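You operate a simulated robot arm through the tools that you are given. There is no shell and no other tool. Be economical: measure what you need, move in short steps, check, and stop when the job is done.

You are at the controls of a simulated two-armed robot. One attempt, no reset.

Task
Pick up the green can from the shelf of the bagging bench with one hand, pass it to the other hand and put it on the top of the bagging bench. Set down upright: green can.

The check looks at the end state, three seconds after you hand in, the way a careful person would. Anything else that was tipped, shoved, dropped, spilled or broken makes it a failure.

Robot
Two 7-joint arms with two-finger parallel grippers on one trunk, on a base that drives. Base frame: it is fixed to the floor where the robot stands at the start and does not move with it; the origin is under the middle of the robot, x ahead of it, y to its left, z up. Lengths are in mm, angles in degrees, forces in N, time in s.
The left shoulder is at the start at [50, 165, 1030], the right one opposite. With the tool pointing down near the work surface each hand reaches from about 100 to 320 mm from the robot's upright axis, wherever it stands, measured 20 degrees to its own side. Places, roughly: top of the bagging bench [500, 900, 800]. Payload 3.91 kg a hand.
The TCP of each hand is the grasp point between the finger pads, 30 mm short of the fingertips. In the tool frame z runs along the fingers and y along their closing line. The gripper opens to 110 mm. The fingers are 20 mm wide and 10 mm thick; the gripper's body (48 by 112 mm) begins 55 mm behind the TCP.
Orientation is that of the tool frame in the base frame, as a unit quaternion [x, y, z, w]. With the fingers straight down and closing along the base's y, the tool's x points along the base's -x, its y along +y and its z along -z.

Tools
- The arms move only by the tool jog_arm. It takes "left_steps", "right_steps" or both (then of equal length, played together; a hand with none holds still); each is a list that holds one entry, the list of rows, each a list of 7 numbers: the turn, a rotation vector about the tool's x, y, z in rad, then the shift along the tool's x, y, z in mm, then the opening in per cent of the stroke, from 0 (shut) to 100 (fully open). In form: [[[ax, ay, az, x, y, z, hand], ...]]. A call has 1 to 8 rows; each row shifts and turns the commanded pose from where the row before left it, along the tool's axes as they then stand. Each row takes 0.2 s and may step no farther than 50 mm and 8.6 degrees from the row before; otherwise, or with a gripper value out of range, the whole call is refused. A pose out of reach is approached as far as the arm can. The call stops where the force on the tool passes 40 N (or 10 N more than at its start, if that is more) or the arm is blocked; 0.2 s more then pass. Each finger travels about 45 mm/s and halts on what it meets, pressing with about 31 N; the grip force reading is that of the motor and also rises with nothing between the fingers. The clock runs only during rows and for 0.2 s after the last one: add rows that do not move to give the fingers time. The reply holds the time, the measured pose of the TCP, the force on the tool along the base axes, the opening and the grip force, in the units named above and with some noise, with the torque about the TCP (base axes, N m) and any sound that the robot's microphone picked up.
- Cameras (640 x 400 px; columns grow to the right, rows downward): "scene" is now at [109.8, 42.4, 1208.4]; the picture's right is [0.46, -0.89, 0.00], its down [-0.44, -0.23, -0.87] and it looks along [0.77, 0.40, -0.50] (base axes); focal length 214 px, centre (320, 200). "left" rides on the left gripper at [72, -17, -103] in its tool frame; the picture's right is [0.23, 0.97, 0.00], its down [-0.76, 0.18, -0.62] and it looks along [-0.61, 0.14, 0.78] (tool axes); focal length 222 px, centre (320, 200). "right" rides on the right gripper at [72, 17, -103] in its tool frame; the picture's right is [-0.23, 0.97, 0.00], its down [-0.76, -0.18, -0.62] and it looks along [-0.61, -0.14, 0.78] (tool axes); focal length 222 px, centre (320, 200). There is no depth. A picture from a camera that has moved, and an enlarged one, comes with that camera's place and axes in the base frame and with its lens.
- grab_frame(camera): a new picture of that camera. The clock stands still meanwhile.
- raise_lower(by): slides the trunk up (or, below 0, down) by that many mm; the arms and the scene camera ride with it, the base frame stays. It gives what a move gives, with no picture.
- roll_base(legs): drives the robot by 1 to 6 legs, each [ahead, left, turn to the left] in mm, mm and degrees, along the robot's own axes; the way and the turn of a leg run together, so that a leg with both is an arc; at most 1500 mm and 180 degrees a leg. The arms and the cameras ride along, it lands a little off, and it stops where it bumps. It gives what a move gives.
- pan_tilt(pan, tilt): turns the head with the scene camera to pan (to the left, within 80 degrees either way) and tilt (down, from -29 to 69), counted from straight ahead of the robot. It gives what a move gives.
- zoom(camera, box): a new picture of the part [left, top, right, bottom] of that camera's present view, enlarged. The clock stands still meanwhile.
- close_job(): hands the job in; it is judged then, once.

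Go step by step. Nothing tells you exact positions but the pictures and the camera data: compare them with the known pose of the tool, close in by small moves and look again before you grip or let go. The budget is 120 turns and 88 pictures, counting those below and the enlarged ones. Unless the task says otherwise, let go and move clear before handing in, and close with one line.

The tools are called after "Request:" as a command line: name --argument value ..., lists and objects as JSON in quotes. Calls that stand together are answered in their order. jog_arm: Moves the arms, as the interface text tells. Its arguments: {"type":"object","properties":{"left_steps":{"type":"array","items":{"type":"array","items":{"type":"array","items":{"type":"number"}}}},"right_steps":{"type":"array","items":{"type":"array","items":{"type":"array","items":{"type":"number"}}}}},"required":[]} The other tools are called the same way: raise_lower (by) slides the trunk up or down; roll_base (legs) drives the base; pan_tilt (pan, tilt) turns the head that bears the scene camera; grab_frame (camera) takes a picture; zoom (camera, box) takes an enlarged picture of a part of a camera's view; close_job () hands the job in.

At the start:

```text
time_s: 0.0
left_position: [308.1, 372.4, 1086.7]
left_tcp_rot: [0.0, 1.0, 0.0, 0.0]
left_ft_force: [0.6, 0.1, -0.6]
left_moment: [-0.02, 0.01, -0.01]
left_opening: 110.1
left_grip_force: 0.2
right_position: [348.5, 50.1, 1114.9]
right_tcp_rot: [0.0, 1.0, 0.0, 0.0]
right_ft_force: [-0.2, -0.5, -0.5]
right_moment: [0.0, 0.01, 0.01]
right_opening: 110.4
right_grip_force: 0.0
trunk travel left (down, up): [-250.0, 253.0]
robot x, y, heading: [1.3, 0.8, -0.1]
head pan, tilt: [27.1, 29.7]
```

scene: 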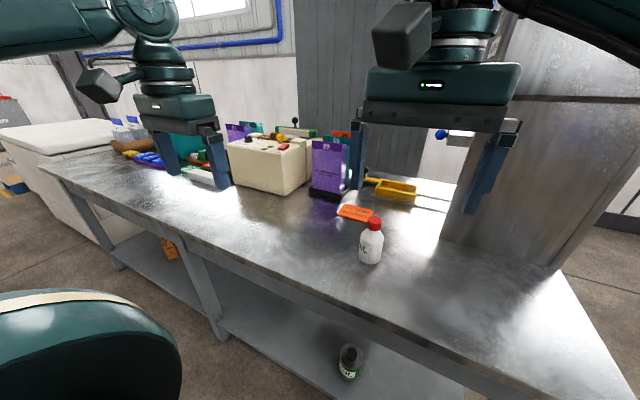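
right: 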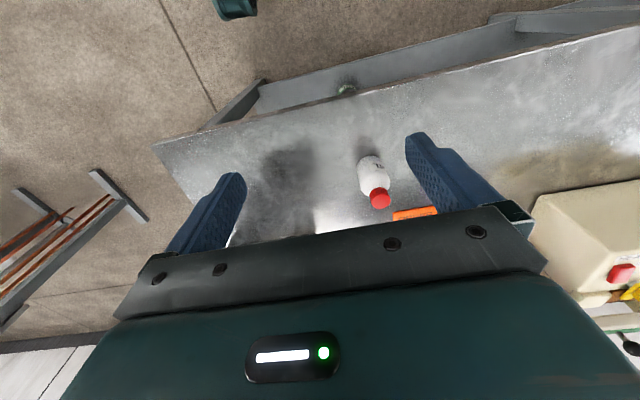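
left: 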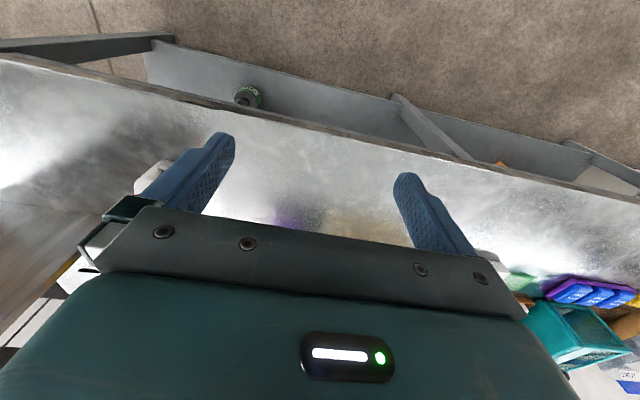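

The green can stands on the low shelf, at roughly [530, 130, 230], behind the bench's front edge. I'll look closer at it and at the bench edges before moving.

Request:
pan_tilt --pan 10 --tilt 60

Request:
grab_frame --camera "scene"

```text
time_s: 0.9
left_position: [307.9, 372.4, 1086.6]
left_tcp_rot: [-0.001, 1.0, 0.001, 0.001]
left_ft_force: [0.3, 0.1, 0.4]
left_moment: [0.0, -0.02, 0.01]
left_opening: 109.9
left_grip_force: 0.1
right_position: [347.6, 49.9, 1114.1]
right_tcp_rot: [0.0, 1.0, 0.0, 0.001]
right_ft_force: [-0.2, 0.5, -0.4]
right_moment: [0.01, -0.01, -0.01]
right_opening: 109.9
right_grip_force: 0.1
trunk travel left (down, up): [-250.0, 253.0]
robot x, y, heading: [-1.8, -1.8, 0.2]
head pan, tilt: [10.0, 60.0]
```

```text
84 pictures are left
camera scene: at [94.9, 12.7, 1165.9], right [0.17, -0.98, 0.0], down [-0.85, -0.15, -0.5], along [0.49, 0.09, -0.87], focal length 214 px, centre (320, 200)
```

scene: 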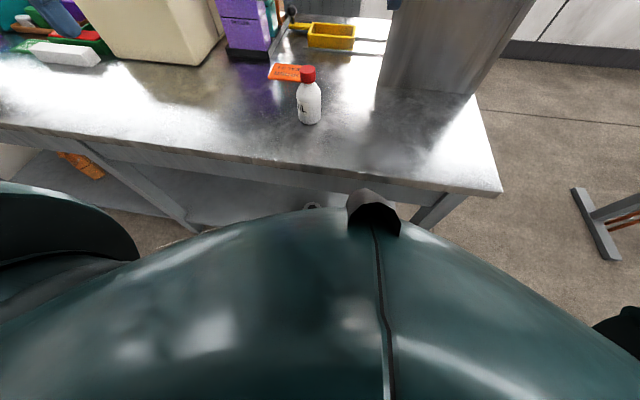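

The bench's front edge runs along y at about x = 375, with its right end near y = -300. I'll back off and lower the trunk to see under the top.

Request:
roll_base --legs '[[-500, 0, 0]]'

Request:
raise_lower --by -250

Request:
pan_tilt --pan 8 --tilt 36

Request:
grab_frame --camera "scene"

```text
time_s: 3.9
left_position: [-193.7, 373.1, 1085.9]
left_tcp_rot: [-0.005, 1.0, 0.001, 0.001]
left_ft_force: [0.3, -0.2, -0.2]
left_moment: [0.02, 0.0, -0.04]
left_opening: 110.0
left_grip_force: 0.1
right_position: [-152.5, 51.0, 1114.2]
right_tcp_rot: [-0.002, 1.0, 0.0, 0.001]
right_ft_force: [1.1, 0.1, 0.5]
right_moment: [-0.01, -0.01, -0.03]
right_opening: 109.8
right_grip_force: 0.1
trunk travel left (down, up): [-250.0, 253.0]
robot x, y, heading: [-498.6, 0.2, 0.2]
head pan, tilt: [10.0, 60.0]
```

```text
time_s: 6.5
left_position: [-195.3, 372.1, 836.2]
left_tcp_rot: [-0.003, 1.0, -0.001, 0.001]
left_ft_force: [-0.7, 0.3, 0.5]
left_moment: [0.0, -0.01, 0.04]
left_opening: 109.9
left_grip_force: 0.1
right_position: [-152.7, 51.1, 864.6]
right_tcp_rot: [-0.003, 1.0, 0.0, 0.0]
right_ft_force: [-0.1, 0.3, 0.4]
right_moment: [-0.01, -0.01, 0.01]
right_opening: 110.2
right_grip_force: 0.0
trunk travel left (down, up): [0.0, 503.0]
robot x, y, heading: [-501.5, 0.3, 0.7]
head pan, tilt: [10.0, 60.0]
```

```text
time_s: 7.4
left_position: [-194.4, 372.7, 836.5]
left_tcp_rot: [-0.003, 1.0, 0.001, 0.001]
left_ft_force: [-0.4, 0.1, 0.0]
left_moment: [-0.01, 0.0, 0.03]
left_opening: 109.9
left_grip_force: 0.1
right_position: [-152.7, 52.3, 863.7]
right_tcp_rot: [-0.002, 1.0, 0.0, 0.0]
right_ft_force: [0.4, -0.1, -0.4]
right_moment: [0.01, -0.01, -0.01]
right_opening: 109.9
right_grip_force: 0.0
trunk travel left (down, up): [0.0, 503.0]
robot x, y, heading: [-501.1, 1.1, 0.4]
head pan, tilt: [8.0, 36.0]
```

```text
83 pictures are left
camera scene: at [-384.8, 12.6, 948.6], right [0.14, -0.99, 0.0], down [-0.58, -0.09, -0.81], along [0.8, 0.12, -0.59], focal length 214 px, centre (320, 200)
```

scene: 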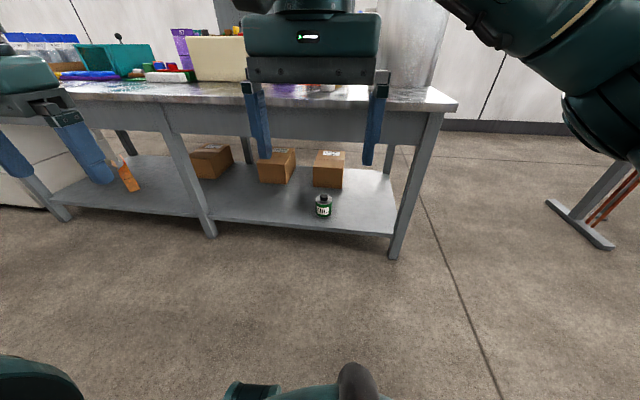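

Now the can is clearly visible near the shelf's front, with cardboard boxes behind it. I'll enlarge it for measurement.

Request:
zoom --camera "scene" --box '[190, 80, 470, 255]'

Request:
zoom --camera "scene" --box '[283, 180, 363, 230]'

```text
2.29 times, centred on (330, 168) of scene
camera zoom: at [-384.8, 12.6, 948.6], right [0.14, -0.99, 0.0], down [-0.58, -0.09, -0.81], along [0.8, 0.12, -0.59], focal length 490 px, centre (297, 274)
```

zoom: 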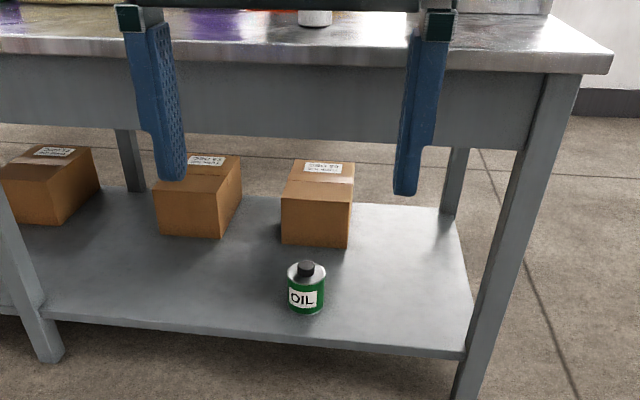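

```text
8.00 times, centred on (323, 205) of scene
camera zoom: at [-384.8, 12.6, 948.6], right [0.14, -0.99, 0.0], down [-0.58, -0.09, -0.81], along [0.8, 0.12, -0.59], focal length 1716 px, centre (296, 160)
```

zoom: 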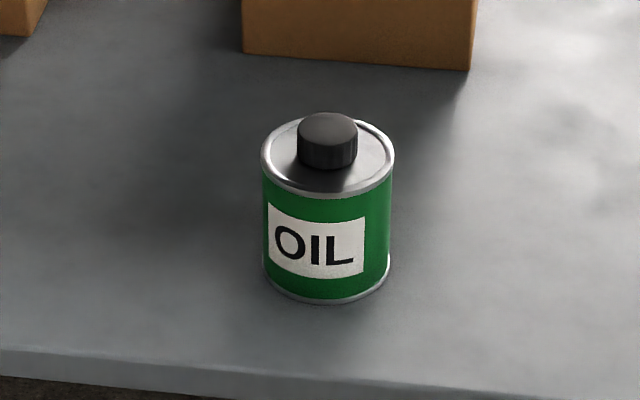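

The can is about 87 mm across and 100 mm tall plus the cap, standing near [533, 127] on the shelf at z about 180. Plan: the right hand takes it low with a forward tilted tool, then the left hand grips it from above. First I'll tilt the right hand forward and pull the left hand back a little.

Request:
jog_arm --right_steps '[[[0, -0.1496, 0, 0, 0, 0, 100], [0, -0.1496, 0, 0, 0, 0, 100], [0, -0.1496, 0, 0, 0, 0, 100], [0, -0.1496, 0, 0, 0, 0, 100], [0, -0.1496, 0, 0, 0, 0, 100], [0, -0.1496, 0, 0, 0, 0, 100], [0, -0.1496, 0, 0, 0, 0, 100], [0, 0, 0, 0, 0, 0, 100]]]' --left_steps '[[[0, 0, 0, 30, 0, 0, 100], [0, 0, 0, 30, 0, 0, 100], [0, 0, 0, 30, 0, 0, 100], [0, 0, 0, 0, 0, 0, 100], [0, 0, 0, 0, 0, 0, 100], [0, 0, 0, 0, 0, 0, 100], [0, 0, 0, 0, 0, 0, 100], [0, 0, 0, 0, 0, 0, 100]]]'

```text
time_s: 9.2
left_position: [-282.8, 372.7, 836.8]
left_tcp_rot: [-0.004, 1.0, 0.001, 0.001]
left_ft_force: [-0.5, 0.2, 0.0]
left_moment: [0.0, 0.02, -0.01]
left_opening: 109.9
left_grip_force: 0.0
right_position: [-152.4, 51.5, 864.7]
right_tcp_rot: [-0.003, 0.866, 0.002, 0.5]
right_ft_force: [0.2, 0.2, -0.3]
right_moment: [-0.03, 0.0, 0.01]
right_opening: 110.0
right_grip_force: 0.0
trunk travel left (down, up): [0.0, 503.0]
robot x, y, heading: [-502.4, -1.6, 0.2]
head pan, tilt: [8.0, 36.0]
```

Right hand is tilted 30° below horizontal. Now lowering it in free space.

Request:
jog_arm --right_steps '[[[0, 0, 0, 41.6, 0, 24, 100], [0, 0, 0, 41.6, 0, 24, 100], [0, 0, 0, 41.6, 0, 24, 100], [0, 0, 0, 41.6, 0, 24, 100], [0, 0, 0, 41.6, 0, 24, 100], [0, 0, 0, 41.6, 0, 24, 100], [0, 0, 0, 41.6, 0, 24, 100], [0, 0, 0, 41.6, 0, 24, 100]]]'

Request:
jog_arm --right_steps '[[[0, 0, 0, 41.6, 0, 24, 100], [0, 0, 0, 41.6, 0, 24, 100], [0, 0, 0, 41.6, 0, 24, 100], [0, 0, 0, 41.6, 0, 24, 100], [0, 0, 0, 38.1, 0, 22, 100], [0, 0, 0, 0, 0, 0, 100]]]'

```text
time_s: 10.6
left_position: [-282.7, 372.7, 838.3]
left_tcp_rot: [-0.003, 1.0, -0.001, 0.001]
left_ft_force: [0.0, -0.4, -0.2]
left_moment: [-0.01, -0.01, -0.01]
left_opening: 109.9
left_grip_force: 0.1
right_position: [-151.1, 50.3, 601.0]
right_tcp_rot: [-0.003, 0.864, 0.003, 0.504]
right_ft_force: [-2.0, -14.7, 43.7]
right_moment: [0.1, 6.6, 2.24]
right_opening: 109.9
right_grip_force: 0.0
trunk travel left (down, up): [0.0, 503.0]
robot x, y, heading: [-501.4, 3.1, 0.4]
head pan, tilt: [8.0, 36.0]
stopped in row 6 (right hand): the force on the tool passed its limit (the readings are from after the stop); the commanded pose is now the measured one
```

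```text
time_s: 10.8
left_position: [-283.4, 371.9, 836.1]
left_tcp_rot: [-0.004, 1.0, 0.0, 0.001]
left_ft_force: [-0.6, -0.2, 0.1]
left_moment: [0.02, -0.01, 0.0]
left_opening: 109.9
left_grip_force: 0.1
right_position: [-151.8, 50.6, 601.8]
right_tcp_rot: [-0.003, 0.864, 0.005, 0.504]
right_ft_force: [-3.4, -14.4, 40.5]
right_moment: [0.03, 6.15, 2.22]
right_opening: 110.2
right_grip_force: 0.1
trunk travel left (down, up): [0.0, 503.0]
robot x, y, heading: [-498.9, -3.1, 0.2]
head pan, tilt: [8.0, 36.0]
stopped in row 1 (right hand): the force on the tool passed its limit (the readings are from after the stop); the commanded pose is now the measured one
```

The right hand met something, most likely the robot's own body. Looking.

Request:
pan_tilt --pan 0 --tilt 60

Request:
grab_frame --camera "scene"

Request:
grab_frame --camera "right"

Request:
grab_frame --camera "left"

```text
time_s: 11.7
left_position: [-283.9, 371.8, 839.5]
left_tcp_rot: [-0.003, 1.0, 0.0, 0.001]
left_ft_force: [-0.7, -1.4, 0.5]
left_moment: [0.01, 0.0, 0.01]
left_opening: 110.1
left_grip_force: 0.1
right_position: [-151.5, 51.0, 602.0]
right_tcp_rot: [-0.003, 0.863, 0.006, 0.506]
right_ft_force: [-1.1, -23.3, 68.4]
right_moment: [0.18, 10.15, 3.44]
right_opening: 110.1
right_grip_force: 0.0
trunk travel left (down, up): [0.0, 503.0]
robot x, y, heading: [-502.4, 0.8, 0.3]
head pan, tilt: [0.0, 60.0]
```

```text
80 pictures are left
camera scene: at [-405.9, -0.6, 916.5], right [0.01, -1.0, 0.0], down [-0.86, 0.0, -0.5], along [0.5, 0.0, -0.86], focal length 214 px, centre (320, 200)
```

scene: 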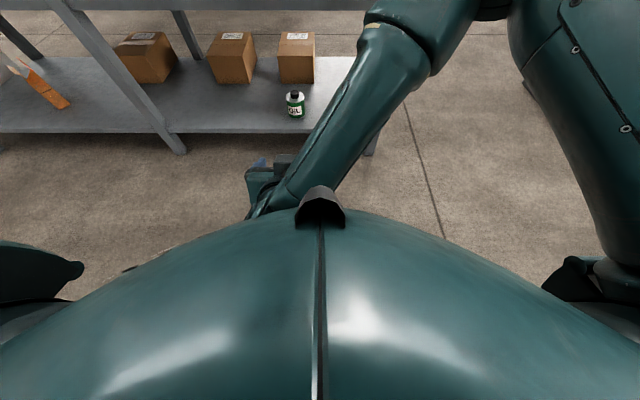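

```text
79 pictures are left
camera right: at [-276.8, 66.1, 588.9], right [0.1, 0.97, 0.21], down [-0.17, -0.19, 0.97], along [0.98, -0.13, 0.15], focal length 222 px, centre (320, 200)
```

right: 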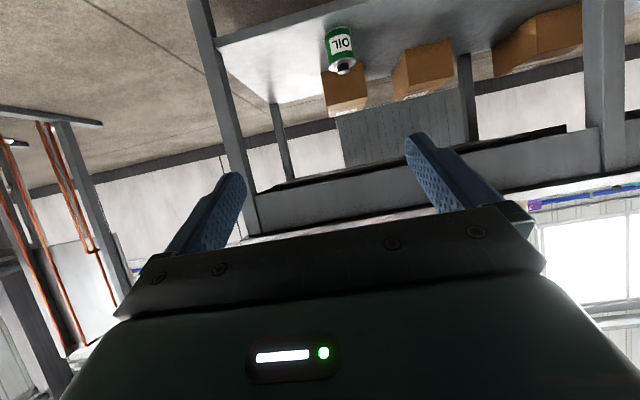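

```text
78 pictures are left
camera left: at [-356.7, 354.5, 940.6], right [-0.23, 0.97, 0.0], down [0.76, 0.18, 0.62], along [0.61, 0.15, -0.78], focal length 222 px, centre (320, 200)
```

left: 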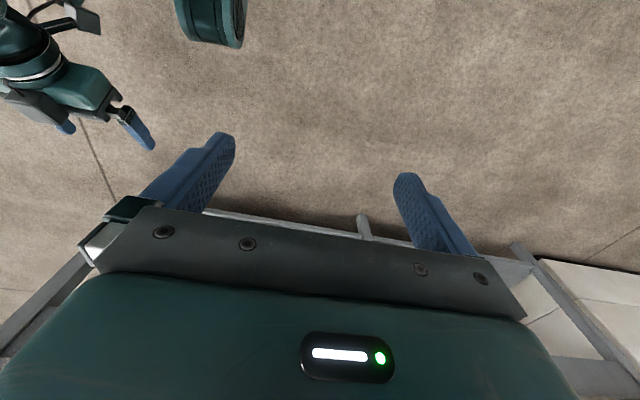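

The forearm leans on the robot's own chest because the hand is too close in. I'll raise it slightly, extend it forward and to the right, then lower.

Request:
jog_arm --right_steps '[[[0, 0, 0, -41, 0, -24, 100], [0, 0, 0, -23, -16, 39.8, 100], [0, 0, 0, -23, -16, 39.8, 100], [0, 0, 0, -23, -16, 39.8, 100], [0, 0, 0, -23, -16, 39.8, 100], [0, 0, 0, -23, -16, 39.8, 100], [0, 0, 0, -23, -16, 39.8, 100], [0, 0, 0, -23, -16, 39.8, 100]]]'

```text
time_s: 13.5
left_position: [-283.0, 373.5, 837.5]
left_tcp_rot: [-0.003, 1.0, 0.0, 0.0]
left_ft_force: [-0.1, 0.0, -0.4]
left_moment: [-0.03, -0.01, -0.01]
left_opening: 109.9
left_grip_force: 0.0
right_position: [172.1, -58.7, 648.1]
right_tcp_rot: [-0.003, 0.863, 0.004, 0.504]
right_ft_force: [-1.1, -0.1, 0.2]
right_moment: [0.0, 0.0, 0.0]
right_opening: 109.7
right_grip_force: 0.0
trunk travel left (down, up): [0.0, 503.0]
robot x, y, heading: [-500.3, 1.1, 0.1]
head pan, tilt: [0.0, 60.0]
```

Free again. Now lowering at the extended position.

Request:
jog_arm --right_steps '[[[0, 0, 0, 41.6, 0, 24, 100], [0, 0, 0, 41.6, 0, 24, 100], [0, 0, 0, 41.6, 0, 24, 100], [0, 0, 0, 41.6, 0, 24, 100], [0, 0, 0, 41.6, 0, 24, 100], [0, 0, 0, 41.6, 0, 24, 100], [0, 0, 0, 41.6, 0, 24, 100], [0, 0, 0, 0, 0, 0, 100]]]'

Request:
grab_frame --camera "scene"

```text
time_s: 15.3
left_position: [-281.5, 371.7, 836.4]
left_tcp_rot: [-0.004, 1.0, -0.001, 0.0]
left_ft_force: [1.3, 0.7, 0.1]
left_moment: [0.0, 0.0, -0.01]
left_opening: 109.8
left_grip_force: 0.1
right_position: [168.2, -58.9, 314.4]
right_tcp_rot: [-0.003, 0.864, 0.004, 0.504]
right_ft_force: [0.3, 0.5, 0.2]
right_moment: [-0.02, -0.04, -0.01]
right_opening: 110.0
right_grip_force: 0.1
right hand out of reach, approached as far as the arm can: row 7
trunk travel left (down, up): [0.0, 503.0]
robot x, y, heading: [-502.2, -2.8, 0.4]
head pan, tilt: [0.0, 60.0]
```

```text
77 pictures are left
camera scene: at [-404.5, 0.4, 915.9], right [0.01, -1.0, 0.0], down [-0.87, 0.0, -0.5], along [0.5, 0.0, -0.87], focal length 214 px, centre (320, 200)
```

scene: 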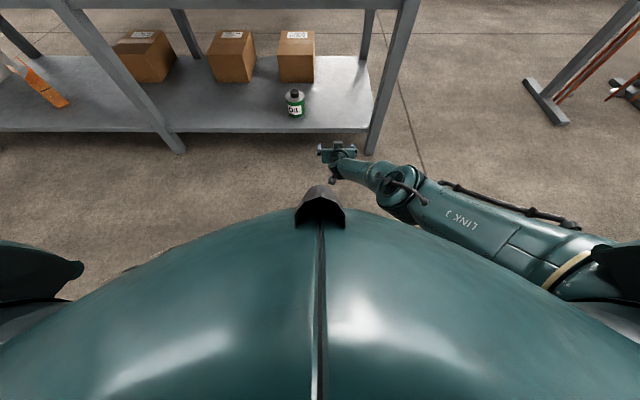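

At z about 314 with x 670 ahead, the arm is at its limit, so I'll pull in and stand closer. The elbow swings out to the side, which is good.

Request:
jog_arm --right_steps '[[[0, 0, 0, 26.3, -8.5, -27.5, 100], [0, 0, 0, 26.3, -8.5, -27.5, 100], [0, 0, 0, 26.3, -8.5, -27.5, 100], [0, 0, 0, 26.3, -8.5, -27.5, 100], [0, 0, 0, 26.3, -8.5, -27.5, 100], [0, 0, 0, 26.3, -8.5, -27.5, 100], [0, 0, 0, 0, 0, 0, 100]]]'

Request:
grab_frame --camera "scene"

```text
time_s: 16.9
left_position: [-282.3, 371.8, 836.0]
left_tcp_rot: [-0.004, 1.0, -0.001, 0.0]
left_ft_force: [-0.5, 0.2, 0.2]
left_moment: [0.03, 0.0, -0.02]
left_opening: 110.1
left_grip_force: 0.0
right_position: [13.6, 4.7, 323.2]
right_tcp_rot: [0.001, 0.866, -0.002, 0.5]
right_ft_force: [-0.8, 0.1, 0.6]
right_moment: [0.01, 0.01, 0.01]
right_opening: 110.1
right_grip_force: 0.0
right hand out of reach, approached as far as the arm can: row 1, 2, 3, 4, 5, 6
trunk travel left (down, up): [0.0, 503.0]
robot x, y, heading: [-498.9, 4.6, 0.1]
head pan, tilt: [0.0, 60.0]
```

```text
76 pictures are left
camera scene: at [-404.5, 0.4, 915.9], right [0.01, -1.0, 0.0], down [-0.87, 0.0, -0.5], along [0.5, 0.0, -0.87], focal length 214 px, centre (320, 200)
```

scene: 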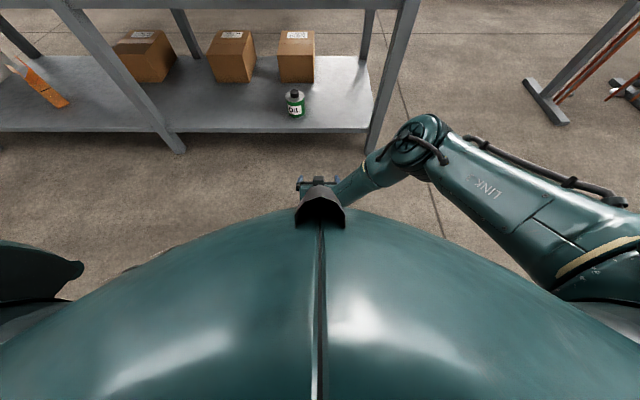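

The arm can't hold straight-ahead pointing this low on its own side. Since the can is round, I'll yaw the tool to the left by about 35°, which suits the wrist better.

Request:
jog_arm --right_steps '[[[-0.129, 0, -0.0745, 0, 0, 0, 100], [-0.129, 0, -0.0745, 0, 0, 0, 100], [-0.129, 0, -0.0745, 0, 0, 0, 100], [-0.129, 0, -0.0745, 0, 0, 0, 100], [0, 0, 0, 0, 0, 0, 100], [0, 0, 0, 0, 0, 0, 100]]]'

Request:
grab_frame --camera "scene"

```text
time_s: 18.3
left_position: [-283.4, 370.0, 837.2]
left_tcp_rot: [-0.004, 1.0, 0.0, 0.001]
left_ft_force: [0.1, 1.0, -0.8]
left_moment: [0.0, 0.02, -0.01]
left_opening: 110.0
left_grip_force: 0.0
right_position: [29.9, 124.8, 414.0]
right_tcp_rot: [-0.191, 0.851, 0.098, 0.48]
right_ft_force: [0.3, 0.1, -0.5]
right_moment: [0.0, 0.02, -0.03]
right_opening: 110.0
right_grip_force: 0.0
right hand out of reach, approached as far as the arm can: row 1, 2, 3, 4
trunk travel left (down, up): [0.0, 503.0]
robot x, y, heading: [-498.5, -2.4, 0.5]
head pan, tilt: [0.0, 60.0]
```

```text
75 pictures are left
camera scene: at [-404.5, 0.4, 915.9], right [0.01, -1.0, 0.0], down [-0.87, 0.0, -0.5], along [0.5, 0.0, -0.87], focal length 214 px, centre (320, 200)
```

scene: 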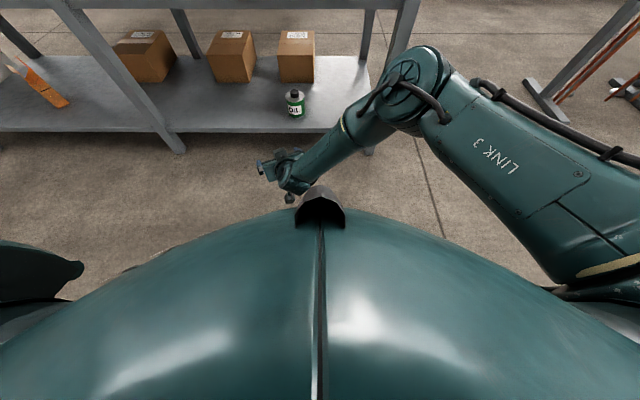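

Geometry suggests the arm is only about 780 mm long to the TCP, so a tool about 45° down with the arm nearly straight fits best. I'll undo the yaw, extend and pitch down.

Request:
jog_arm --right_steps '[[[0.129, 0, 0.0745, -20, 0, 34.6, 100], [0.129, 0, 0.0745, -20, 0, 34.6, 100], [0.129, 0, 0.0745, 0, 0, 0, 100], [0.129, 0, 0.0745, 0, 0, 0, 100], [0, 0.131, 0, 0, 0, 0, 100], [0, 0.131, 0, 0, 0, 0, 100], [0, 0, 0, 0, 0, 0, 100], [0, 0, 0, 0, 0, 0, 100]]]'

Request:
grab_frame --camera "scene"

```text
time_s: 20.1
left_position: [-282.8, 373.8, 836.5]
left_tcp_rot: [-0.004, 1.0, -0.002, 0.0]
left_ft_force: [-0.5, 0.3, -0.7]
left_moment: [0.0, 0.03, -0.02]
left_opening: 110.2
left_grip_force: 0.0
right_position: [92.1, 132.5, 420.2]
right_tcp_rot: [0.027, 0.926, -0.025, 0.377]
right_ft_force: [0.1, -0.7, -0.7]
right_moment: [0.01, 0.03, 0.0]
right_opening: 109.7
right_grip_force: 0.0
right hand out of reach, approached as far as the arm can: row 3, 4
trunk travel left (down, up): [0.0, 503.0]
robot x, y, heading: [-501.8, -2.0, 0.2]
head pan, tilt: [0.0, 60.0]
```

```text
74 pictures are left
camera scene: at [-404.5, 0.4, 915.9], right [0.01, -1.0, 0.0], down [-0.87, 0.0, -0.5], along [0.5, 0.0, -0.87], focal length 214 px, centre (320, 200)
```

scene: 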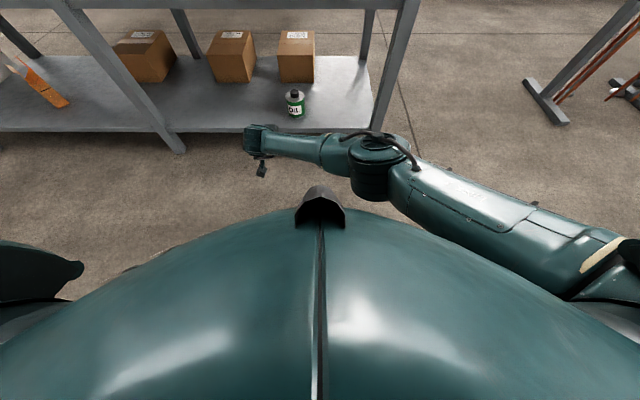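

Now reachable, at rel [594, 134, 420] with 45° pitch. Moving stepwise lower and rightwards.

Request:
jog_arm --right_steps '[[[0, 0, 0, 25, -28.7, 10.4, 100], [0, 0, 0, 25, -28.7, 10.4, 100], [0, 0, 0, 25, -28.7, 10.4, 100], [0, 0, 0, 25, -28.7, 10.4, 100], [0, 0, 0, 25, -28.7, 10.4, 100], [0, 0, 0, 25, -28.7, 10.4, 100], [0, 0, 0, 0, 0, 0, 100]]]'

Request:
grab_frame --camera "scene"

```text
time_s: 21.7
left_position: [-283.5, 371.8, 836.3]
left_tcp_rot: [-0.003, 1.0, -0.001, 0.001]
left_ft_force: [0.6, 0.5, 1.0]
left_moment: [0.02, 0.0, 0.03]
left_opening: 110.0
left_grip_force: 0.0
right_position: [15.0, -38.0, 276.7]
right_tcp_rot: [0.026, 0.926, -0.024, 0.377]
right_ft_force: [-0.6, 0.1, -0.4]
right_moment: [-0.01, 0.0, 0.0]
right_opening: 110.1
right_grip_force: 0.0
trunk travel left (down, up): [0.0, 503.0]
robot x, y, heading: [-497.8, 0.1, 0.6]
head pan, tilt: [0.0, 60.0]
```

```text
73 pictures are left
camera scene: at [-404.5, 0.4, 915.9], right [0.01, -1.0, 0.0], down [-0.87, 0.0, -0.5], along [0.5, 0.0, -0.87], focal length 214 px, centre (320, 200)
```

scene: 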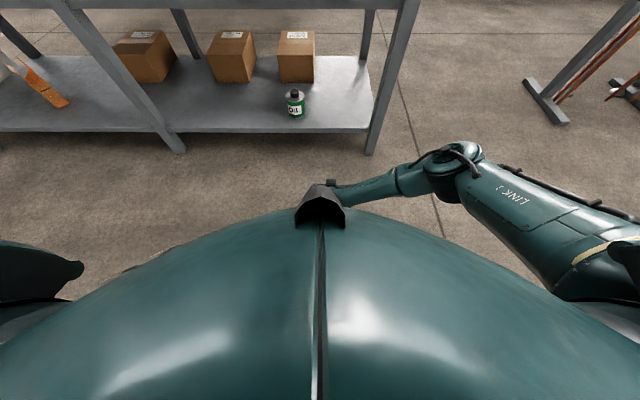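

Good. I'll check that the grasp height is reachable here before driving in.

Request:
jog_arm --right_steps '[[[0, 0, 0, 10, 0, 24, 100], [0, 0, 0, 10, 0, 24, 100], [0, 0, 0, 0, 0, 0, 100]]]'

```text
time_s: 22.5
left_position: [-281.4, 373.0, 836.0]
left_tcp_rot: [-0.003, 1.0, -0.001, 0.0]
left_ft_force: [0.6, 0.0, -0.1]
left_moment: [-0.03, 0.0, -0.01]
left_opening: 110.0
left_grip_force: 0.1
right_position: [36.7, -41.6, 227.8]
right_tcp_rot: [0.025, 0.926, -0.024, 0.376]
right_ft_force: [0.5, -0.1, -0.2]
right_moment: [-0.03, -0.04, 0.02]
right_opening: 109.9
right_grip_force: 0.1
trunk travel left (down, up): [0.0, 503.0]
robot x, y, heading: [-504.0, -1.3, 0.5]
head pan, tilt: [0.0, 60.0]
```

Grasp height works. I'll check where the elbow stands relative to the bench apron before driving.

Request:
grab_frame --camera "left"

Request:
grab_frame --camera "scene"

```text
72 pictures are left
camera left: at [-355.2, 355.7, 939.3], right [-0.23, 0.97, 0.0], down [0.76, 0.18, 0.62], along [0.61, 0.14, -0.78], focal length 222 px, centre (320, 200)
```

left: 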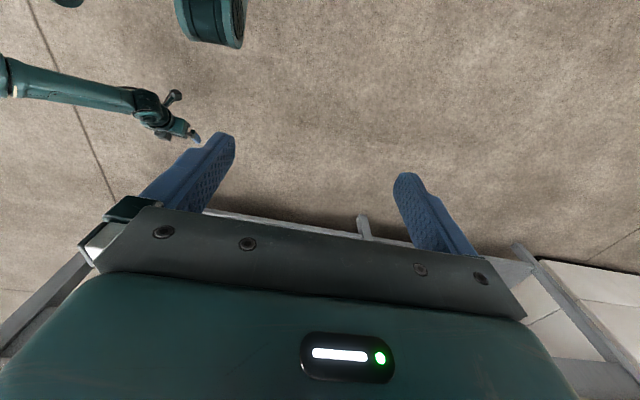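

```text
71 pictures are left
camera scene: at [-404.5, 0.4, 915.9], right [0.01, -1.0, 0.0], down [-0.87, 0.0, -0.5], along [0.5, 0.0, -0.87], focal length 214 px, centre (320, 200)
```

scene: 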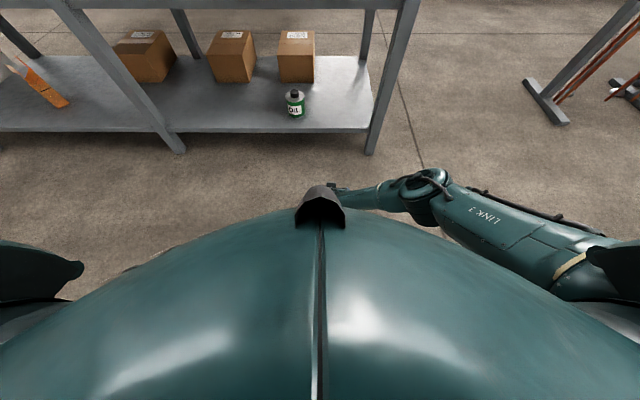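

The elbow sits low (z about 480), well under the apron. I'll lift the hand again and check the left arm's clearance before driving.

Request:
jog_arm --right_steps '[[[0, 0, 0, -10, 0, -24, 100], [0, 0, 0, -10, 0, -24, 100], [0, 0, 0, 0, 0, 0, 100]]]'

Request:
pan_tilt --pan 45 --tilt 20

Request:
grab_frame --camera "scene"

```text
time_s: 23.3
left_position: [-282.3, 372.5, 836.4]
left_tcp_rot: [-0.003, 1.0, -0.001, 0.0]
left_ft_force: [-0.3, -0.1, -1.1]
left_moment: [-0.01, 0.01, 0.03]
left_opening: 110.1
left_grip_force: 0.1
right_position: [16.3, -40.0, 278.4]
right_tcp_rot: [0.025, 0.926, -0.024, 0.377]
right_ft_force: [0.4, -0.6, 0.4]
right_moment: [0.01, 0.01, -0.02]
right_opening: 109.7
right_grip_force: 0.0
trunk travel left (down, up): [0.0, 503.0]
robot x, y, heading: [-500.0, -1.4, -0.0]
head pan, tilt: [0.0, 60.0]
```

```text
time_s: 24.4
left_position: [-282.2, 370.9, 837.2]
left_tcp_rot: [-0.004, 1.0, 0.0, 0.0]
left_ft_force: [-0.2, -0.8, 0.3]
left_moment: [0.0, -0.01, -0.03]
left_opening: 110.0
left_grip_force: 0.1
right_position: [16.2, -38.9, 276.7]
right_tcp_rot: [0.026, 0.926, -0.024, 0.376]
right_ft_force: [0.3, 0.8, -0.7]
right_moment: [-0.02, 0.04, 0.01]
right_opening: 109.9
right_grip_force: 0.0
trunk travel left (down, up): [0.0, 503.0]
robot x, y, heading: [-498.8, -1.5, 0.3]
head pan, tilt: [45.0, 20.0]
```

```text
70 pictures are left
camera scene: at [-405.6, 66.2, 973.9], right [0.71, -0.7, 0.0], down [-0.24, -0.24, -0.94], along [0.66, 0.67, -0.34], focal length 214 px, centre (320, 200)
```

scene: 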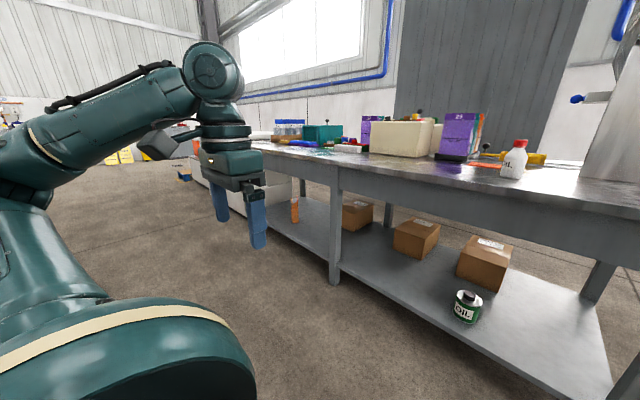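

Left arm is well clear. Driving left 165 and ahead 420 to bring the right hand short of the can.

Request:
roll_base --legs '[[0, 165, 0], [410, 0, 0]]'

Request:
grab_frame --camera "right"

Request:
pan_tilt --pan 0 --tilt 60

Request:
grab_frame --camera "scene"

```text
time_s: 27.9
left_position: [117.4, 539.9, 837.3]
left_tcp_rot: [-0.003, 1.0, -0.002, 0.0]
left_ft_force: [0.6, 0.1, 0.3]
left_moment: [-0.01, 0.01, -0.03]
left_opening: 110.1
left_grip_force: 0.2
right_position: [417.2, 128.3, 276.4]
right_tcp_rot: [0.027, 0.926, -0.024, 0.376]
right_ft_force: [0.7, -0.1, 0.3]
right_moment: [0.02, 0.01, 0.01]
right_opening: 110.2
right_grip_force: 0.0
trunk travel left (down, up): [0.0, 503.0]
robot x, y, heading: [-102.9, 168.3, 0.3]
head pan, tilt: [45.0, 20.0]
```

```text
69 pictures are left
camera right: at [295.4, 154.1, 299.7], right [0.23, 0.96, 0.13], down [0.1, -0.16, 0.98], along [0.97, -0.21, -0.13], focal length 222 px, centre (320, 200)
```

right: 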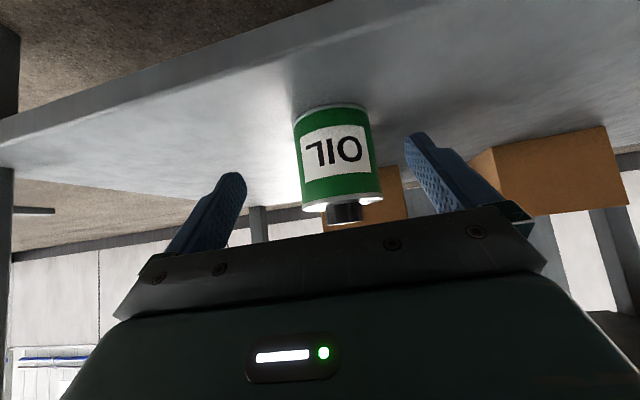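

```text
time_s: 29.1
left_position: [117.8, 540.7, 835.5]
left_tcp_rot: [-0.002, 1.0, 0.0, 0.0]
left_ft_force: [-0.8, 0.3, 0.0]
left_moment: [-0.02, -0.02, -0.03]
left_opening: 110.1
left_grip_force: 0.1
right_position: [417.4, 129.1, 276.1]
right_tcp_rot: [0.026, 0.926, -0.024, 0.376]
right_ft_force: [0.2, 0.2, -0.4]
right_moment: [-0.02, -0.04, 0.0]
right_opening: 110.0
right_grip_force: 0.0
trunk travel left (down, up): [0.0, 503.0]
robot x, y, heading: [-99.7, 166.6, 0.4]
head pan, tilt: [0.0, 60.0]
```

```text
68 pictures are left
camera scene: at [-4.2, 168.6, 915.9], right [0.01, -1.0, 0.0], down [-0.87, 0.0, -0.5], along [0.5, 0.0, -0.87], focal length 214 px, centre (320, 200)
```

scene: 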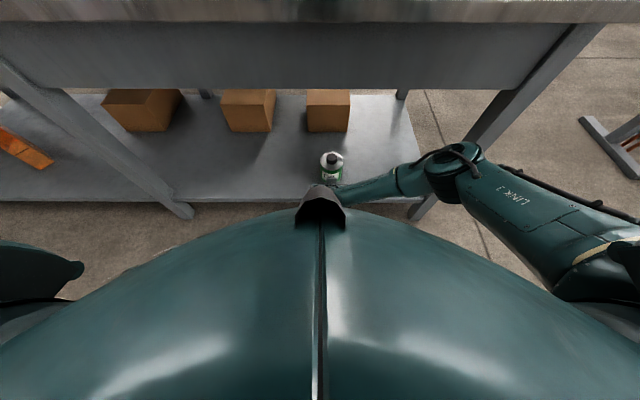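

The can measures out at about [533, 127], bottom at z about 178, in agreement with before. I'll flatten the tool pitch to about 30° so the gripper body clears the can rim, and check reach.

Request:
jog_arm --right_steps '[[[0, -0.131, 0, 0, 0, 0, 100], [0, -0.131, 0, 0, 0, 0, 100], [0, 0, 0, 0, 0, 0, 100]]]'

```text
time_s: 29.9
left_position: [119.0, 539.5, 836.9]
left_tcp_rot: [-0.002, 1.0, -0.001, 0.0]
left_ft_force: [0.3, 0.1, 1.0]
left_moment: [0.0, 0.0, 0.0]
left_opening: 109.6
left_grip_force: 0.1
right_position: [423.2, 140.3, 285.8]
right_tcp_rot: [0.026, 0.87, -0.032, 0.491]
right_ft_force: [-0.1, 0.1, 0.0]
right_moment: [0.01, 0.01, 0.02]
right_opening: 109.9
right_grip_force: 0.1
right hand out of reach, approached as far as the arm can: row 2
trunk travel left (down, up): [0.0, 503.0]
robot x, y, heading: [-102.1, 164.1, 0.3]
head pan, tilt: [0.0, 60.0]
```

Nearly there; a pitch of about 37° is the good compromise. Adjusting, and centring y on the can.

Request:
jog_arm --right_steps '[[[0, 0.105, 0, 0, -11, 0, 100], [0, 0, 0, 0, 0, 0, 100], [0, 0, 0, 0, 0, 0, 100]]]'

Request:
roll_base --legs '[[40, 0, 0]]'

Request:
grab_frame --camera "right"

```text
time_s: 30.7
left_position: [118.5, 539.9, 837.3]
left_tcp_rot: [-0.002, 1.0, -0.002, 0.0]
left_ft_force: [-0.2, 0.1, 0.3]
left_moment: [-0.01, 0.01, 0.0]
left_opening: 109.8
left_grip_force: 0.0
right_position: [421.7, 130.0, 284.0]
right_tcp_rot: [0.025, 0.893, -0.027, 0.448]
right_ft_force: [-0.1, 0.7, 0.5]
right_moment: [-0.01, -0.02, 0.0]
right_opening: 109.9
right_grip_force: 0.0
trunk travel left (down, up): [0.0, 503.0]
robot x, y, heading: [-98.4, 166.2, -0.0]
head pan, tilt: [0.0, 60.0]
```

```text
time_s: 31.6
left_position: [158.0, 541.7, 836.0]
left_tcp_rot: [-0.003, 1.0, -0.001, 0.0]
left_ft_force: [-0.6, -0.3, 0.5]
left_moment: [-0.01, 0.02, 0.01]
left_opening: 110.0
left_grip_force: 0.0
right_position: [462.3, 129.3, 286.0]
right_tcp_rot: [0.024, 0.894, -0.026, 0.447]
right_ft_force: [0.0, 0.0, -0.3]
right_moment: [-0.02, -0.01, -0.04]
right_opening: 110.2
right_grip_force: 0.0
trunk travel left (down, up): [0.0, 503.0]
robot x, y, heading: [-60.3, 169.7, 0.4]
head pan, tilt: [0.0, 60.0]
```

```text
67 pictures are left
camera right: at [337.7, 154.6, 288.6], right [0.2, 0.97, 0.16], down [-0.06, -0.15, 0.99], along [0.98, -0.21, 0.02], focal length 222 px, centre (320, 200)
```

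right: 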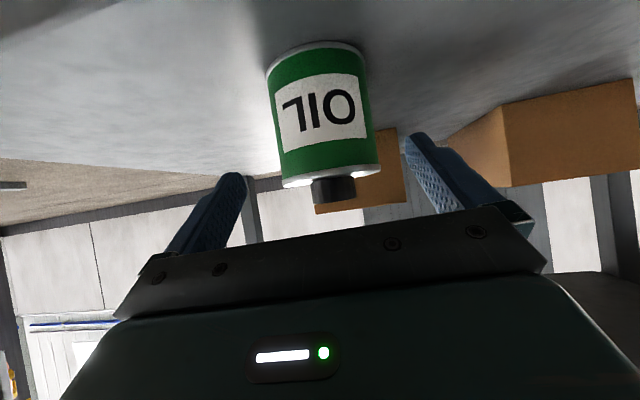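

The can is centred between the fingers (y about 127.5). I'll advance diagonally two steps, then look.

Request:
jog_arm --right_steps '[[[0, 0, 0, 3.6, 1.55, 25.1, 100], [0, 0, 0, 3.6, 1.55, 25.1, 100], [0, 0, 0, 0, 0, 0, 100]]]'

Request:
grab_frame --camera "right"

Request:
grab_frame --camera "scene"

```text
time_s: 32.4
left_position: [156.8, 540.9, 836.9]
left_tcp_rot: [-0.002, 1.0, -0.002, 0.0]
left_ft_force: [-0.5, 0.3, 0.7]
left_moment: [0.01, 0.03, -0.01]
left_opening: 110.1
left_grip_force: 0.0
right_position: [497.0, 130.0, 247.5]
right_tcp_rot: [0.025, 0.893, -0.027, 0.448]
right_ft_force: [-0.5, -0.1, -0.4]
right_moment: [0.01, 0.0, -0.02]
right_opening: 110.0
right_grip_force: 0.0
trunk travel left (down, up): [0.0, 503.0]
robot x, y, heading: [-57.5, 168.5, 0.1]
head pan, tilt: [0.0, 60.0]
```

```text
66 pictures are left
camera right: at [373.5, 155.0, 251.3], right [0.2, 0.97, 0.16], down [-0.05, -0.15, 0.99], along [0.98, -0.21, 0.02], focal length 222 px, centre (320, 200)
```

right: 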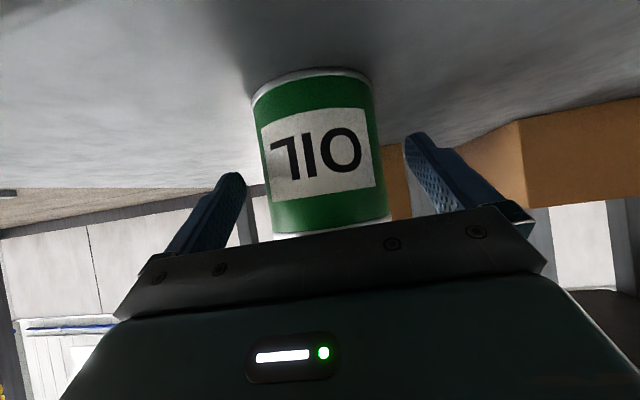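

```text
65 pictures are left
camera scene: at [35.7, 168.8, 915.9], right [0.0, -1.0, 0.0], down [-0.87, 0.0, -0.5], along [0.5, 0.0, -0.87], focal length 214 px, centre (320, 200)
```

scene: 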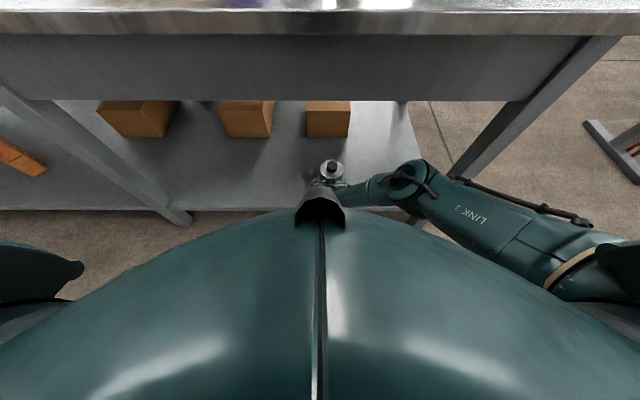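

The can sits centrally between the fingers. One last step, then close.

Request:
jog_arm --right_steps '[[[0, 0, 0, 3.6, 0.5, 24, 100], [0, 0, 0, 0, 0, 0, 100]]]'

Request:
grab_frame --camera "right"

Request:
zoom --camera "scene" --box '[290, 140, 370, 190]'

```text
time_s: 33.0
left_position: [158.8, 540.8, 838.3]
left_tcp_rot: [-0.003, 1.0, 0.0, -0.001]
left_ft_force: [0.2, 0.3, -0.1]
left_moment: [-0.01, -0.01, 0.01]
left_opening: 109.8
left_grip_force: 0.1
right_position: [523.0, 125.0, 236.9]
right_tcp_rot: [0.027, 0.891, -0.029, 0.453]
right_ft_force: [-0.2, -0.5, -0.8]
right_moment: [0.04, 0.0, 0.0]
right_opening: 110.1
right_grip_force: 0.1
trunk travel left (down, up): [0.0, 503.0]
robot x, y, heading: [-58.4, 167.6, 0.4]
head pan, tilt: [0.0, 60.0]
```

```text
64 pictures are left
camera right: at [398.9, 149.6, 239.3], right [0.2, 0.97, 0.16], down [-0.07, -0.15, 0.99], along [0.98, -0.21, 0.03], focal length 222 px, centre (320, 200)
```

right: 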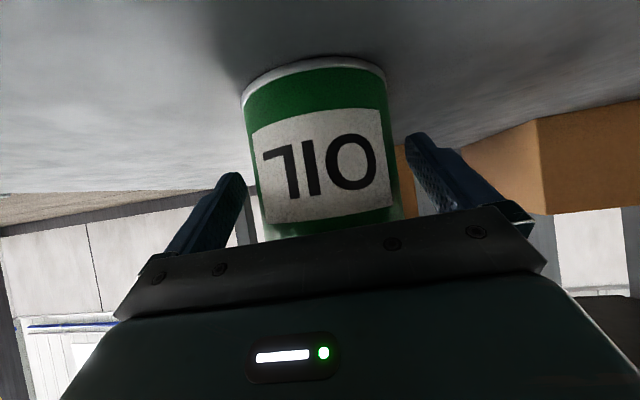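

```text
8.00 times, centred on (330, 165) of scene
camera zoom: at [37.0, 168.3, 916.7], right [0.0, -1.0, 0.0], down [-0.87, 0.0, -0.5], along [0.5, 0.0, -0.87], focal length 1716 px, centre (240, 480)
```

zoom: 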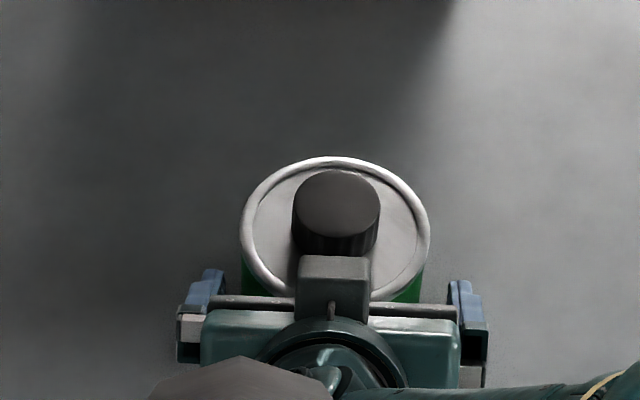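

Body clears the rim and both fingers flank the can. Closing the right hand.

Request:
jog_arm --right_steps '[[[0, 0, 0, 0, 0, 0, 0], [0, 0, 0, 0, 0, 0, 0], [0, 0, 0, 0, 0, 0, 0], [0, 0, 0, 0, 0, 0, 0]]]'

Request:
zoom --camera "scene" --box '[290, 140, 370, 190]'

```text
time_s: 34.0
left_position: [157.9, 540.3, 837.1]
left_tcp_rot: [-0.003, 1.0, 0.0, -0.001]
left_ft_force: [0.2, 0.5, -0.1]
left_moment: [-0.02, -0.02, 0.0]
left_opening: 110.1
left_grip_force: 0.1
right_position: [522.2, 124.8, 238.0]
right_tcp_rot: [0.027, 0.89, -0.029, 0.453]
right_ft_force: [-0.2, 0.9, -0.7]
right_moment: [0.07, 0.1, -0.01]
right_opening: 87.2
right_grip_force: 31.1
trunk travel left (down, up): [0.0, 503.0]
robot x, y, heading: [-59.5, 166.0, 0.1]
head pan, tilt: [0.0, 60.0]
```

```text
8.00 times, centred on (330, 165) of scene
camera zoom: at [36.2, 168.7, 916.2], right [0.0, -1.0, 0.0], down [-0.87, 0.0, -0.5], along [0.5, 0.0, -0.87], focal length 1716 px, centre (240, 480)
```

zoom: 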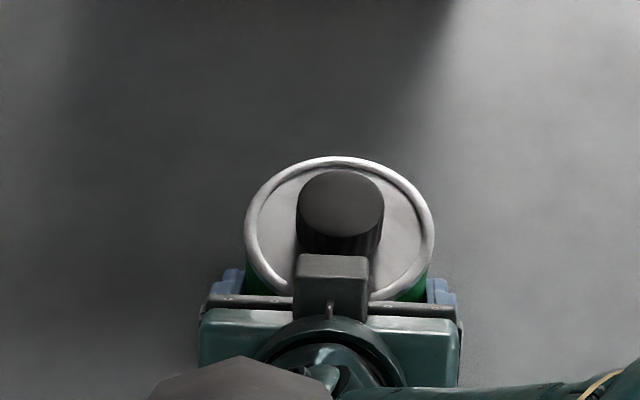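

Gripped at 87 mm with 31 N. Lifting with the trunk, then backing out.

Request:
raise_lower --by 60

Request:
grab_frame --camera "right"

```text
time_s: 35.0
left_position: [159.4, 539.9, 896.5]
left_tcp_rot: [-0.003, 1.0, -0.001, -0.001]
left_ft_force: [0.3, -0.1, 0.7]
left_moment: [-0.01, 0.01, -0.01]
left_opening: 110.3
left_grip_force: 0.0
right_position: [512.2, 128.0, 289.5]
right_tcp_rot: [0.025, 0.894, -0.026, 0.447]
right_ft_force: [0.7, 0.0, -5.6]
right_moment: [0.01, 0.08, -0.03]
right_opening: 86.9
right_grip_force: 31.7
trunk travel left (down, up): [-60.0, 443.0]
robot x, y, heading: [-62.3, 165.0, 0.5]
head pan, tilt: [0.0, 60.0]
```

```text
61 pictures are left
camera right: at [389.7, 153.8, 293.9], right [0.2, 0.97, 0.16], down [-0.05, -0.15, 0.99], along [0.98, -0.21, 0.02], focal length 222 px, centre (320, 200)
```

right: 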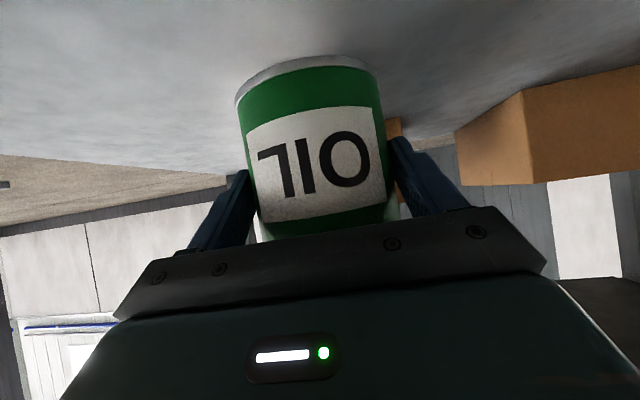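

The can is lifted and steady (about 0.57 kg). Backing out from under the bench.

Request:
roll_base --legs '[[-450, 0, 0]]'

Request:
raise_lower --by 240

Request:
pan_tilt --pan 0 --tilt 50

Request:
grab_frame --camera "scene"

```text
time_s: 37.6
left_position: [-285.8, 538.6, 896.2]
left_tcp_rot: [-0.002, 1.0, -0.001, -0.001]
left_ft_force: [-0.7, 1.3, -1.1]
left_moment: [-0.02, -0.02, 0.0]
left_opening: 110.0
left_grip_force: 0.1
right_position: [71.1, 127.1, 290.3]
right_tcp_rot: [0.024, 0.893, -0.026, 0.449]
right_ft_force: [0.0, 0.1, -5.0]
right_moment: [0.01, 0.07, 0.0]
right_opening: 86.9
right_grip_force: 31.4
trunk travel left (down, up): [-60.0, 443.0]
robot x, y, heading: [-502.1, 165.1, 0.3]
head pan, tilt: [0.0, 60.0]
```

```text
time_s: 40.1
left_position: [-286.4, 537.7, 1136.1]
left_tcp_rot: [-0.002, 1.0, -0.001, 0.0]
left_ft_force: [-0.2, 1.1, 1.2]
left_moment: [0.03, 0.0, 0.0]
left_opening: 110.1
left_grip_force: 0.0
right_position: [71.5, 126.6, 530.1]
right_tcp_rot: [0.025, 0.894, -0.026, 0.448]
right_ft_force: [0.4, 0.1, -5.9]
right_moment: [0.02, 0.08, -0.02]
right_opening: 87.0
right_grip_force: 30.6
trunk travel left (down, up): [-300.0, 203.0]
robot x, y, heading: [-501.8, 160.0, 0.2]
head pan, tilt: [0.0, 60.0]
```

```text
time_s: 40.9
left_position: [-284.4, 539.0, 1136.3]
left_tcp_rot: [-0.002, 1.0, -0.001, 0.0]
left_ft_force: [-0.6, 0.2, 0.5]
left_moment: [-0.02, 0.0, 0.01]
left_opening: 109.7
left_grip_force: 0.1
right_position: [71.9, 127.0, 531.4]
right_tcp_rot: [0.024, 0.894, -0.026, 0.448]
right_ft_force: [-0.4, -0.7, -5.1]
right_moment: [-0.03, 0.07, -0.02]
right_opening: 86.9
right_grip_force: 31.2
trunk travel left (down, up): [-300.0, 203.0]
robot x, y, heading: [-503.4, 161.4, 0.3]
head pan, tilt: [0.0, 50.0]
```

```text
60 pictures are left
camera scene: at [-397.3, 166.8, 1228.3], right [0.0, -1.0, 0.0], down [-0.77, 0.0, -0.64], along [0.64, 0.0, -0.77], focal length 214 px, centre (320, 200)
```

scene: 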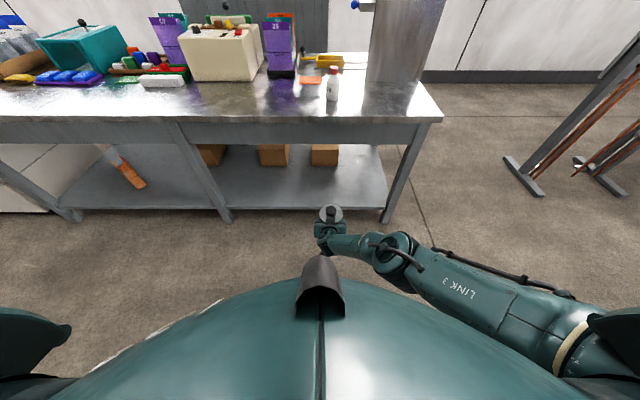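

Clear of the bench. Now raising the right hand with the can to a handover spot in front of the chest.

Request:
jog_arm --right_steps '[[[0, 0, 0, -33.5, 4.3, -35.6, 0], [0, 0, 0, -33.5, 4.3, -35.6, 0], [0, 0, 0, -33.5, 4.3, -35.6, 0], [0, 0, 0, -33.5, 4.3, -35.6, 0], [0, 0, 0, -33.5, 4.3, -35.6, 0], [0, 0, 0, -33.5, 4.3, -35.6, 0], [0, 0, 0, -33.5, 4.3, -35.6, 0], [0, 0, 0, -33.5, 4.3, -35.6, 0]]]'

Request:
pan_tilt --pan 0 --tilt 40

Request:
grab_frame --camera "scene"

```text
time_s: 42.7
left_position: [-286.4, 539.4, 1137.4]
left_tcp_rot: [-0.003, 1.0, -0.001, 0.0]
left_ft_force: [-0.5, -0.5, -0.9]
left_moment: [0.01, -0.01, 0.0]
left_opening: 109.9
left_grip_force: 0.0
right_position: [6.7, 176.6, 912.8]
right_tcp_rot: [0.024, 0.894, -0.026, 0.447]
right_ft_force: [0.2, 0.0, -5.5]
right_moment: [0.02, 0.1, 0.01]
right_opening: 86.9
right_grip_force: 31.0
trunk travel left (down, up): [-300.0, 203.0]
robot x, y, heading: [-503.8, 166.9, -0.2]
head pan, tilt: [0.0, 50.0]
```

```text
time_s: 43.4
left_position: [-284.5, 537.0, 1136.6]
left_tcp_rot: [-0.003, 1.0, 0.0, 0.0]
left_ft_force: [0.1, -0.1, -0.6]
left_moment: [0.03, 0.01, 0.04]
left_opening: 109.9
left_grip_force: 0.1
right_position: [7.8, 176.8, 914.0]
right_tcp_rot: [0.025, 0.894, -0.027, 0.447]
right_ft_force: [0.3, 0.3, -5.4]
right_moment: [0.04, 0.12, -0.04]
right_opening: 87.0
right_grip_force: 30.5
trunk travel left (down, up): [-300.0, 203.0]
robot x, y, heading: [-500.5, 164.1, 0.2]
head pan, tilt: [0.0, 40.0]
```

```text
59 pictures are left
camera scene: at [-389.3, 166.9, 1242.5], right [0.0, -1.0, 0.0], down [-0.64, 0.0, -0.77], along [0.77, 0.0, -0.64], focal length 214 px, centre (320, 200)
```

scene: 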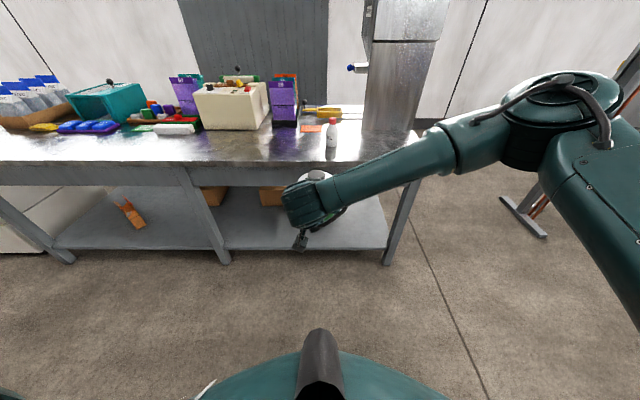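

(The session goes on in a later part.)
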